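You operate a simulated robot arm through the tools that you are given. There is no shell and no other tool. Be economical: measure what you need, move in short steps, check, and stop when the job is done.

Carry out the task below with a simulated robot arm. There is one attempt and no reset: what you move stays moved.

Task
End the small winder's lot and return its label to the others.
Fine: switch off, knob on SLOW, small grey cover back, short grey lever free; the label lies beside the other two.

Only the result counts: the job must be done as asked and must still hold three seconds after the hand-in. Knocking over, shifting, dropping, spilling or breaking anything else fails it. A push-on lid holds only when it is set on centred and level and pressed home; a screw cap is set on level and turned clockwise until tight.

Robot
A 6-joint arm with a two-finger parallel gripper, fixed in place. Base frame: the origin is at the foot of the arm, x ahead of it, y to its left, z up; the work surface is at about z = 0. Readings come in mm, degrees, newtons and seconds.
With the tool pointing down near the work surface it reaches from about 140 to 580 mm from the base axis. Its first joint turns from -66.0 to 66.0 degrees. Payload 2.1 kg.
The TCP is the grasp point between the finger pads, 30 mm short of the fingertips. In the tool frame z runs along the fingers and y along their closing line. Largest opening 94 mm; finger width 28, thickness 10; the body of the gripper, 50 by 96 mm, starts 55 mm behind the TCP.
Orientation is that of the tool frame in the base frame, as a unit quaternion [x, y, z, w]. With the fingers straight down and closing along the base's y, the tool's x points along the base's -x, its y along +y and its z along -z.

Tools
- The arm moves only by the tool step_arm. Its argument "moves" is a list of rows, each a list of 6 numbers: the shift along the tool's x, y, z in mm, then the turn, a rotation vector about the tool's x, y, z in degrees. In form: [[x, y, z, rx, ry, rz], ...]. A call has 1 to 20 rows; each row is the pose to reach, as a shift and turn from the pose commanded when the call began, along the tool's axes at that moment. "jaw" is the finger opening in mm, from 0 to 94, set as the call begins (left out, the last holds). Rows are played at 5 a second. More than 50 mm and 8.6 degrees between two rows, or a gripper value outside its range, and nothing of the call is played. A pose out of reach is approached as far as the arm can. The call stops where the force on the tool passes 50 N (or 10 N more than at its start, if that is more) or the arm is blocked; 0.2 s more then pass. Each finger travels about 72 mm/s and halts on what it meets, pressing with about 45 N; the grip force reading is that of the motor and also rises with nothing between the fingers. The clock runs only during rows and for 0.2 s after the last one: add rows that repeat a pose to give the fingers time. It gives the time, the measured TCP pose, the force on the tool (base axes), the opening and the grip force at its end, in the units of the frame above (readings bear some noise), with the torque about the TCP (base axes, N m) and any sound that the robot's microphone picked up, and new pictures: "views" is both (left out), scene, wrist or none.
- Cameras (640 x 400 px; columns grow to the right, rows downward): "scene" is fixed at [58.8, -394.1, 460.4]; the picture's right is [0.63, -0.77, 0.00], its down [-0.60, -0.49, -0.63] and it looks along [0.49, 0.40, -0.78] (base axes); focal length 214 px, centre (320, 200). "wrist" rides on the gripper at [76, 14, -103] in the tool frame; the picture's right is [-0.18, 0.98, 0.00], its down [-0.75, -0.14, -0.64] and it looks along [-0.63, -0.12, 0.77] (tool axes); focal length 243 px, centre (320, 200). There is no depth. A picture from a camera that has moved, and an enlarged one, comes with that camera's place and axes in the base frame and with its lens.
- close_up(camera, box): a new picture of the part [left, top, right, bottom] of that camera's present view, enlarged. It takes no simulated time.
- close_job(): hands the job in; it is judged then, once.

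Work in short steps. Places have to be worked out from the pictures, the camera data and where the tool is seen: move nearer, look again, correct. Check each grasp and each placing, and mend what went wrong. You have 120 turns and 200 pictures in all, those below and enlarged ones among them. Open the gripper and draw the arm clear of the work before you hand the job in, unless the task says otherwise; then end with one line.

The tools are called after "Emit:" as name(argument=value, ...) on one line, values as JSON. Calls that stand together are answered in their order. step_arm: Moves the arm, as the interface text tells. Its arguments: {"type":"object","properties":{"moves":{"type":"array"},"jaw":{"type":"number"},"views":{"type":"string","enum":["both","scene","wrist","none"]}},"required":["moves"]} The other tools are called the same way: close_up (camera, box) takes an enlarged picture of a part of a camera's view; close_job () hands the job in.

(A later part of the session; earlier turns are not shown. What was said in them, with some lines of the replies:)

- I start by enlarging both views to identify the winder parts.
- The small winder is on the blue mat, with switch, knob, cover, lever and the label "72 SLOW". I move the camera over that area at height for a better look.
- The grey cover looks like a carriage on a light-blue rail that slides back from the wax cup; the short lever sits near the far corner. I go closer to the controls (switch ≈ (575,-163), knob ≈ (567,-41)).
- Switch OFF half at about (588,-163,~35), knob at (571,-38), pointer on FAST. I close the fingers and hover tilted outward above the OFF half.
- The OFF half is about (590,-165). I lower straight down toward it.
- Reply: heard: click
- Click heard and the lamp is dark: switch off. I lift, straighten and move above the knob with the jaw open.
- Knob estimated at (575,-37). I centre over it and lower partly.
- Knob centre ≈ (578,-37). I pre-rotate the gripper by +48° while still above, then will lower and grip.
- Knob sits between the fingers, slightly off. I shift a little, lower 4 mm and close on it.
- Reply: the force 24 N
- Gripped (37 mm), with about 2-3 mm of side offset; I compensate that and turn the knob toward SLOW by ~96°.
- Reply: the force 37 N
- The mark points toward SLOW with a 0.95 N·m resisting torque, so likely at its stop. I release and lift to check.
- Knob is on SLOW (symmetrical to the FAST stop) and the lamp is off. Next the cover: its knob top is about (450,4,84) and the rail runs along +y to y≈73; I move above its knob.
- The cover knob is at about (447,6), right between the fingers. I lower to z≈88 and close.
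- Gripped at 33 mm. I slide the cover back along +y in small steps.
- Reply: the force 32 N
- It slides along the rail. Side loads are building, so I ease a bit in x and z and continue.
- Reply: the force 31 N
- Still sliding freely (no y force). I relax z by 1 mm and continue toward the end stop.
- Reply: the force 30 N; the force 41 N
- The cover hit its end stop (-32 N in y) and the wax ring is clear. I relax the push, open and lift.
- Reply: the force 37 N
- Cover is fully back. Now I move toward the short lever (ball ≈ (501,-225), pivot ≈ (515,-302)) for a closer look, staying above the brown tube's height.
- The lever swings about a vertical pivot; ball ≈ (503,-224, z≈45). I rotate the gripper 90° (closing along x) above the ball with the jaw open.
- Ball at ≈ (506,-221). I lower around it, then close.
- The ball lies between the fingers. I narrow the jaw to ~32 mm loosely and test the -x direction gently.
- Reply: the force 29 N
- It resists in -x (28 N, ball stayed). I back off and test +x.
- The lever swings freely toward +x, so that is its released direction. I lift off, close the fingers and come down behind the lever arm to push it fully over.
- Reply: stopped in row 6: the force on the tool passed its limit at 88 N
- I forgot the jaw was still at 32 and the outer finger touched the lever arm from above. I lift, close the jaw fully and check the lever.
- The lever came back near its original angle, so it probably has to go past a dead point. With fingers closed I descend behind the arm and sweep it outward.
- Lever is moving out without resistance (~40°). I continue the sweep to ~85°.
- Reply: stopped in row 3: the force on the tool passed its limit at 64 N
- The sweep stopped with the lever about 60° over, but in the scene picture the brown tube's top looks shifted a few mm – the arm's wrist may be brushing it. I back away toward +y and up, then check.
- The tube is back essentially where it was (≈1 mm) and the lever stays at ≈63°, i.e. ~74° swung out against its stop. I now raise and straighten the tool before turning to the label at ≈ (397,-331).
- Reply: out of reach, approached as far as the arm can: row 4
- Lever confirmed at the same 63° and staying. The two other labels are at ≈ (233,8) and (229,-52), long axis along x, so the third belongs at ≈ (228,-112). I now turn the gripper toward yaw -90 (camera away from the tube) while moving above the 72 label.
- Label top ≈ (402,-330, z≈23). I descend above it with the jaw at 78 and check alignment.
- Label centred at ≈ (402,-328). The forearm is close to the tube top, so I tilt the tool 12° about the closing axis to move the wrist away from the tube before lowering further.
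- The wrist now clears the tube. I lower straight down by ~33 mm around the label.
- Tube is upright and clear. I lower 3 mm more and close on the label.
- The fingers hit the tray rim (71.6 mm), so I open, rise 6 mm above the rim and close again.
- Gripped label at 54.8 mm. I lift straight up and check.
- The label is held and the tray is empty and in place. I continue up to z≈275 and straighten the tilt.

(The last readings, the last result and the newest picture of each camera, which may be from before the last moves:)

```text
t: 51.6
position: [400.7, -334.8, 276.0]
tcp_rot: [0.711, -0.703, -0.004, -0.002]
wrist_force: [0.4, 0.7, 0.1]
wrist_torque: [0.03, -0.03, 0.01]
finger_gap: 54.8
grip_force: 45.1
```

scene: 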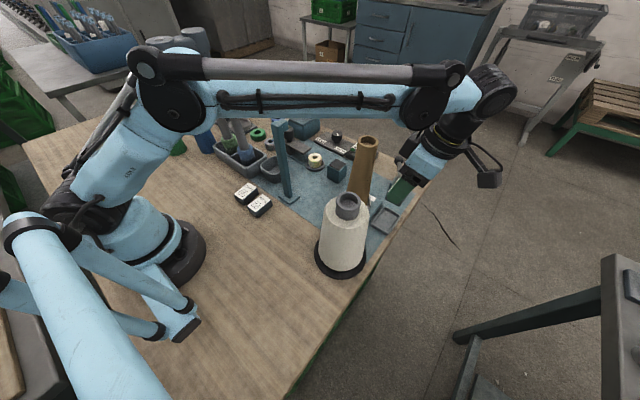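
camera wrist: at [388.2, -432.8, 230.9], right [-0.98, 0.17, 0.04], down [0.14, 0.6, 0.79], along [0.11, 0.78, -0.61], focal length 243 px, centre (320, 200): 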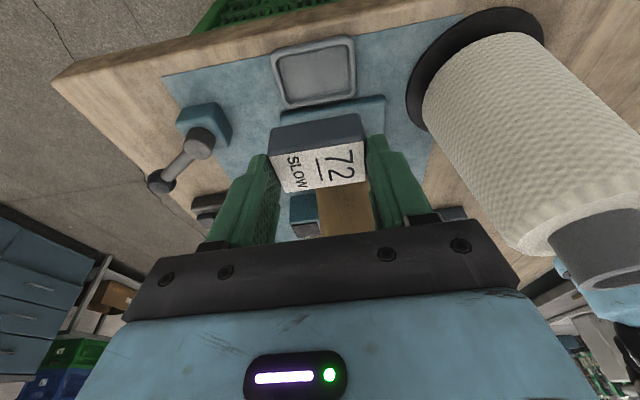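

I carry it at height inward between cone and tube to above the free spot beside "92".

Emit:
step_arm(moves=[[-15, 12, -18, 0, 0, 0], [-45, 36, -30, 0, 0, 0], [-75, 60, -34, 0, 0, 0], [-110, 88, -34, 0, 0, 0], [-145, 116, -34, 0, 0, 0], [-180, 145, -34, 0, 0, 0], [-213, 172, -34, 0, 0, 0], [-213, 172, -34, 0, 0, 0]], views="both")

```text
t: 53.4
position: [227.9, -122.2, 313.4]
tcp_rot: [0.711, -0.703, -0.004, -0.003]
wrist_force: [0.0, -0.3, 0.0]
wrist_torque: [0.0, 0.03, -0.01]
finger_gap: 54.7
grip_force: 44.9
camera wrist: at [214.8, -200.7, 414.7], right [-0.98, 0.17, 0.0], down [0.13, 0.75, 0.65], along [0.11, 0.64, -0.76], focal length 243 px, centre (320, 200)
```

scene: 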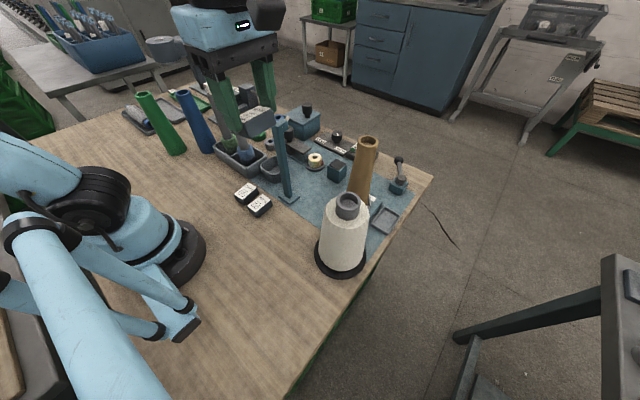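
wrist: 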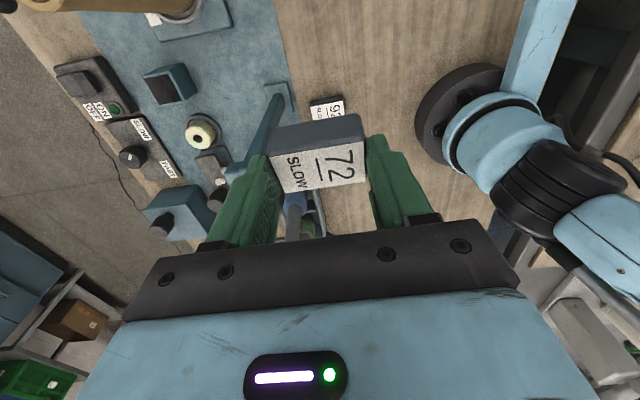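

The spot next to "92" is below. I re-apply the 12° tilt (so the label is level) and descend to z≈130 first, watching the post.

Emit:
step_arm(moves=[[-2, 0, 30, 0, -4, 0], [-4, 0, 65, 0, -8, 0], [-5.5, 0, 100, 0, -12, 0], [-5.5, 0, 140, 0, -12, 0], [-5.5, 0, 180, 0, -12, 0]], views="both")

Emit:
close_up(camera="scene", box=[200, 110, 340, 240])

```text
t: 54.6
position: [228.7, -117.4, 131.7]
tcp_rot: [0.707, -0.699, -0.078, -0.076]
wrist_force: [-0.4, 0.3, -0.6]
wrist_torque: [-0.01, 0.03, 0.0]
finger_gap: 54.7
grip_force: 45.6
camera wrist: at [215.2, -215.7, 213.9], right [-0.98, 0.17, 0.04], down [0.14, 0.6, 0.79], along [0.11, 0.78, -0.61], focal length 243 px, centre (320, 200)
```

scene: 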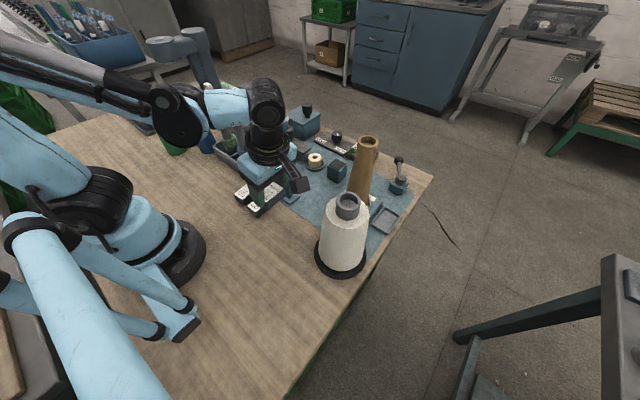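
wrist: 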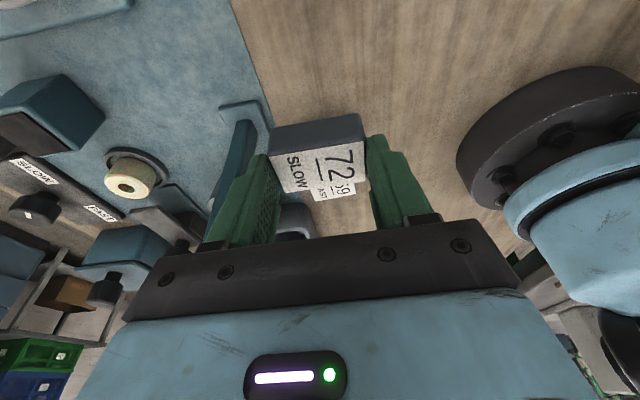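

```text
3.08 times, centred on (270, 175) of scene
camera zoom: at [58.8, -394.1, 460.4], right [0.63, -0.77, 0.0], down [-0.6, -0.49, -0.63], along [0.49, 0.4, -0.78], focal length 660 px, centre (474, 277)
```

zoom: 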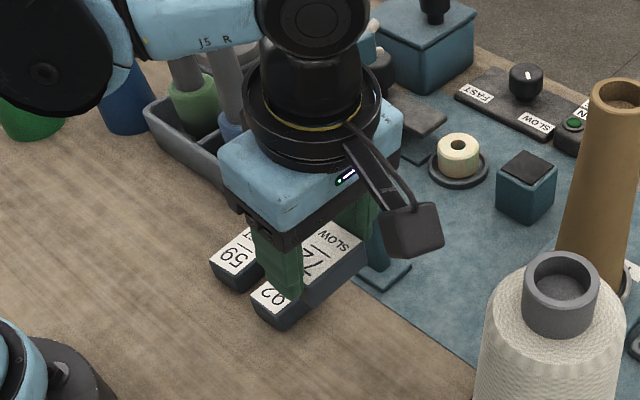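

Post undisturbed and clearance is good. I lower to just above the table.

Emit:
step_arm(moves=[[6.2, 0, 29.3, 0, 0, 0], [11.4, 0, 53.8, 0, 0, 0], [15.6, 0, 73.4, 0, 0, 0], [16.4, 0, 77.3, 0, 0, 0]], views="both")

Emit:
close_up(camera="scene", box=[200, 130, 320, 240])

```text
t: 55.6
position: [226.9, -115.2, 53.7]
tcp_rot: [0.706, -0.699, -0.078, -0.076]
wrist_force: [-0.2, 0.6, 0.0]
wrist_torque: [-0.04, 0.0, 0.01]
finger_gap: 54.8
grip_force: 45.0
camera wrist: at [215.3, -213.8, 136.7], right [-0.98, 0.17, 0.04], down [0.14, 0.6, 0.79], along [0.11, 0.78, -0.61], focal length 243 px, centre (320, 200)
```

scene: 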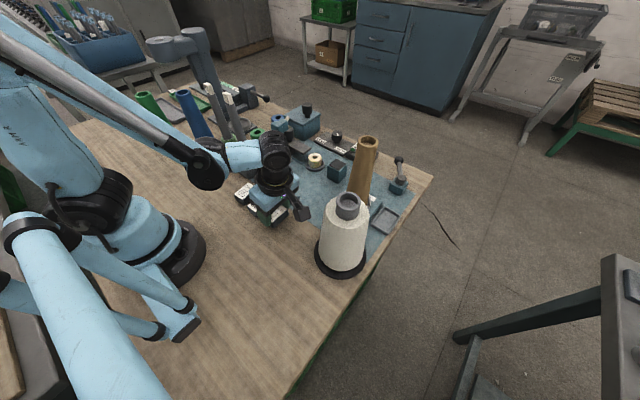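
wrist: 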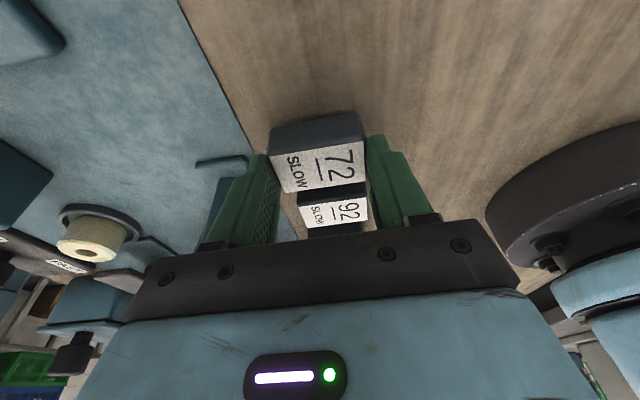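

```text
3.64 times, centred on (260, 185) of scene
camera zoom: at [58.8, -394.1, 460.4], right [0.63, -0.77, 0.0], down [-0.6, -0.49, -0.63], along [0.49, 0.4, -0.78], focal length 780 px, centre (538, 254)
```

zoom: 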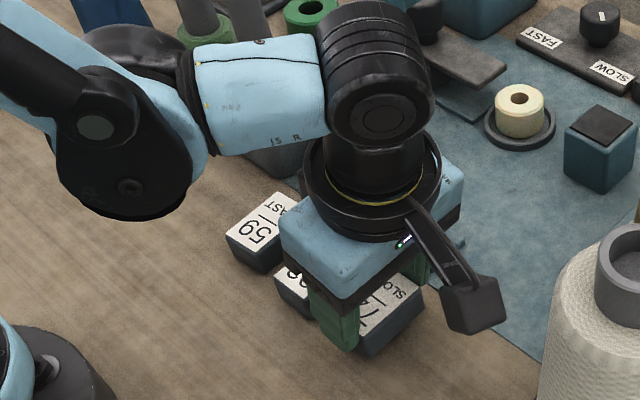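

Well aligned next to "92". I lower the last millimetres until it touches.

Emit:
step_arm(moves=[[0.4, 0, 2, 0, 0, 0], [0.8, 0, 3.9, 0, 0, 0], [1.2, 0, 5.9, 0, 0, 0]], views="none")

Emit:
step_arm(moves=[[0.2, 0, 1, 0, 0, 0], [0.4, 0, 2, 0, 0, 0]], views="wrist")

```text
t: 56.4
position: [226.0, -114.5, 46.7]
tcp_rot: [0.706, -0.699, -0.077, -0.077]
wrist_force: [1.0, 0.2, -0.2]
wrist_torque: [-0.03, 0.02, 0.01]
finger_gap: 54.6
grip_force: 44.5
```

```text
t: 57.0
position: [227.1, -115.7, 45.3]
tcp_rot: [0.707, -0.699, -0.078, -0.075]
wrist_force: [0.7, 0.9, -0.8]
wrist_torque: [0.0, 0.01, 0.0]
finger_gap: 54.7
grip_force: 44.7
camera wrist: at [214.2, -213.6, 128.6], right [-0.98, 0.17, 0.04], down [0.14, 0.6, 0.79], along [0.11, 0.78, -0.61], focal length 243 px, centre (320, 200)
```

wrist: 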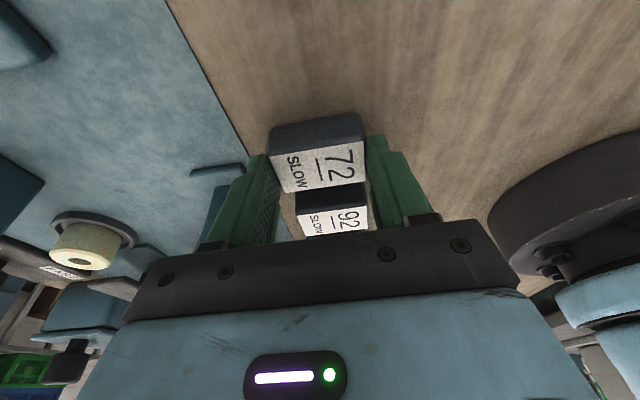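

No contact yet; I continue down in 1 mm steps.

Emit:
step_arm(moves=[[0.2, 0, 1, 0, 0, 0], [0.4, 0, 2, 0, 0, 0], [0.4, 0, 2, 0, 0, 0]], views="none")

Emit:
step_arm(moves=[[0.2, 0, 1, 0, 0, 0], [0.4, 0, 2, 0, 0, 0], [0.4, 0, 2, 0, 0, 0]], views="none")

```text
t: 57.8
position: [226.1, -115.8, 43.8]
tcp_rot: [0.707, -0.699, -0.079, -0.077]
wrist_force: [-4.0, -2.9, 37.4]
wrist_torque: [0.05, 0.1, -0.01]
finger_gap: 54.8
grip_force: 44.8
```

```text
t: 58.6
position: [226.8, -114.9, 40.9]
tcp_rot: [0.707, -0.699, -0.078, -0.076]
wrist_force: [-6.7, -3.2, 35.2]
wrist_torque: [0.1, 0.27, 0.0]
finger_gap: 54.7
grip_force: 44.5
```

Contact made (35 N, label on the table). I ease up 1.5 mm, open, and retreat straight up.

Emit:
step_arm(moves=[[-0.3, 0, -1.5, 0, 0, 0], [-0.3, 0, -1.5, 0, 0, 0]], views="none")

Emit:
step_arm(moves=[[0, 0, 0, 0, 0, 0], [0, 0, 0, 0, 0, 0], [-4, 0, -19.6, 0, 0, 0], [-12, 0, -58, 0, 0, 0], [-20, 0, -97, 0, 0, 0]], jaw=70, views="both")

Emit:
close_up(camera="wrist", box=[230, 70, 430, 220])

```text
t: 59.2
position: [227.0, -115.5, 42.7]
tcp_rot: [0.707, -0.699, -0.078, -0.076]
wrist_force: [-0.5, -0.3, -0.8]
wrist_torque: [0.02, 0.0, 0.02]
finger_gap: 54.9
grip_force: 44.9
```

```text
t: 60.4
position: [229.1, -118.4, 142.2]
tcp_rot: [0.707, -0.699, -0.078, -0.077]
wrist_force: [-0.3, -0.4, 0.6]
wrist_torque: [-0.03, -0.03, 0.0]
finger_gap: 70.2
grip_force: 0.2
camera wrist: at [216.1, -215.6, 226.1], right [-0.98, 0.17, 0.04], down [0.14, 0.6, 0.79], along [0.11, 0.78, -0.61], focal length 243 px, centre (320, 200)
```

scene: 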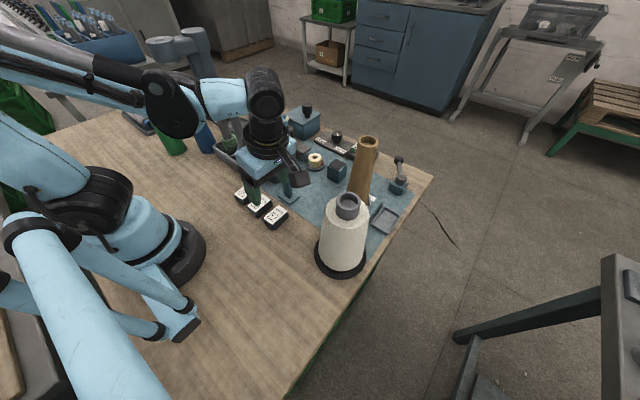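
wrist: 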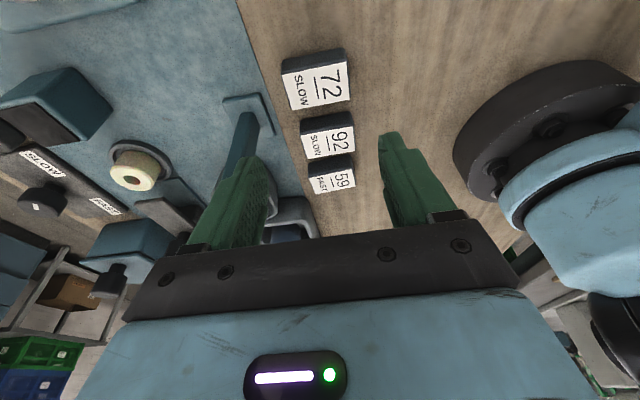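

```text
2.67 times, centred on (330, 145) of wrist
camera zoom: at [216.1, -215.6, 226.1], right [-0.98, 0.17, 0.04], down [0.14, 0.6, 0.79], along [0.11, 0.78, -0.61], focal length 647 px, centre (293, 347)
```

zoom: 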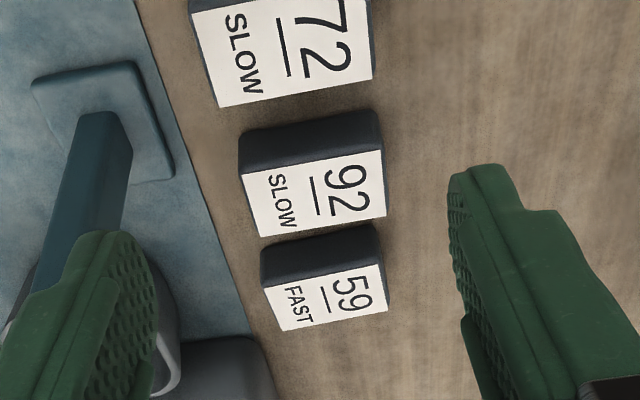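

The three labels stand in a neat row. I raise the arm clear and take a last look at everything.

Emit:
step_arm(moves=[[-8, 0, -39, 0, 4, 0], [-16, 0, -78, 0, 8, 0], [-24, 0, -117, 0, 12, 0], [-32, 0, -156, 0, 12, 0]], views="scene")

Emit:
close_up(camera="scene", box=[220, 90, 440, 230])

Emit:
close_up(camera="scene", box=[340, 110, 460, 210])

```text
t: 61.4
position: [226.8, -118.7, 303.7]
tcp_rot: [0.711, -0.703, -0.003, -0.002]
wrist_force: [-1.0, -0.8, -0.5]
wrist_torque: [0.02, 0.0, -0.04]
finger_gap: 70.0
grip_force: 0.1
```

scene: 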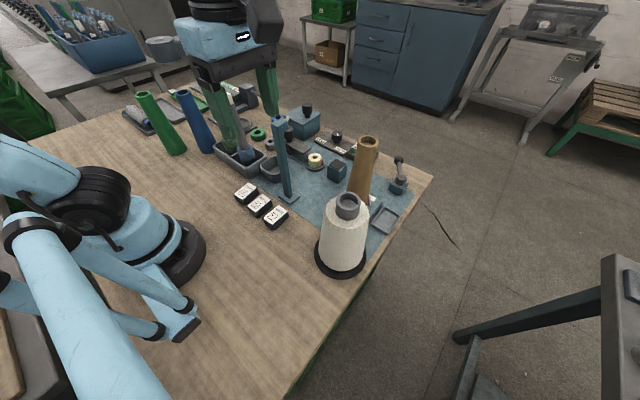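

```text
2.86 times, centred on (330, 160) of scene
camera zoom: at [58.8, -394.1, 460.4], right [0.63, -0.77, 0.0], down [-0.6, -0.49, -0.63], along [0.49, 0.4, -0.78], focal length 613 px, centre (291, 314)
```

zoom: 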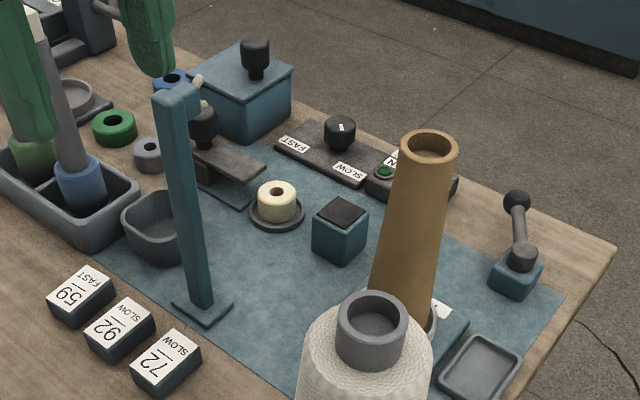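

```text
4.00 times, centred on (400, 160) of scene
camera zoom: at [58.8, -394.1, 460.4], right [0.63, -0.77, 0.0], down [-0.6, -0.49, -0.63], along [0.49, 0.4, -0.78], focal length 858 px, centre (0, 360)
```

zoom: 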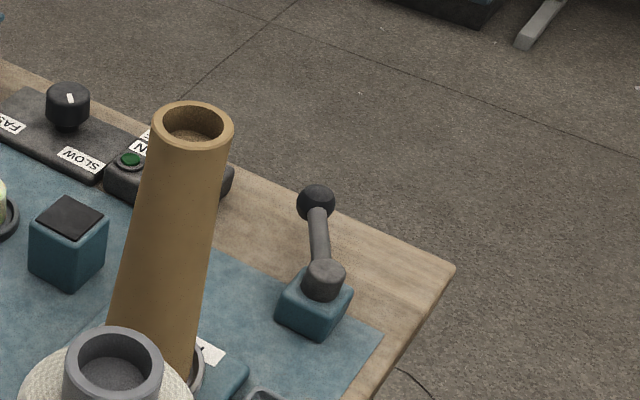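

Everything is as asked: lamp off, knob on SLOW, cover back, lever swung out and staying, label in the row, and the arm clear with the gripper open. I hand the job in.

Emit:
close_job()

```text
The job is handed in.
```

I ended the small winder's lot and handed the job in: switch off, knob on SLOW, grey cover slid back to its stop, short lever swung free, and label 72 beside 59 and 92; along the way the arm appears to have brushed the brown tube, which still stands about 1 mm from where it was.
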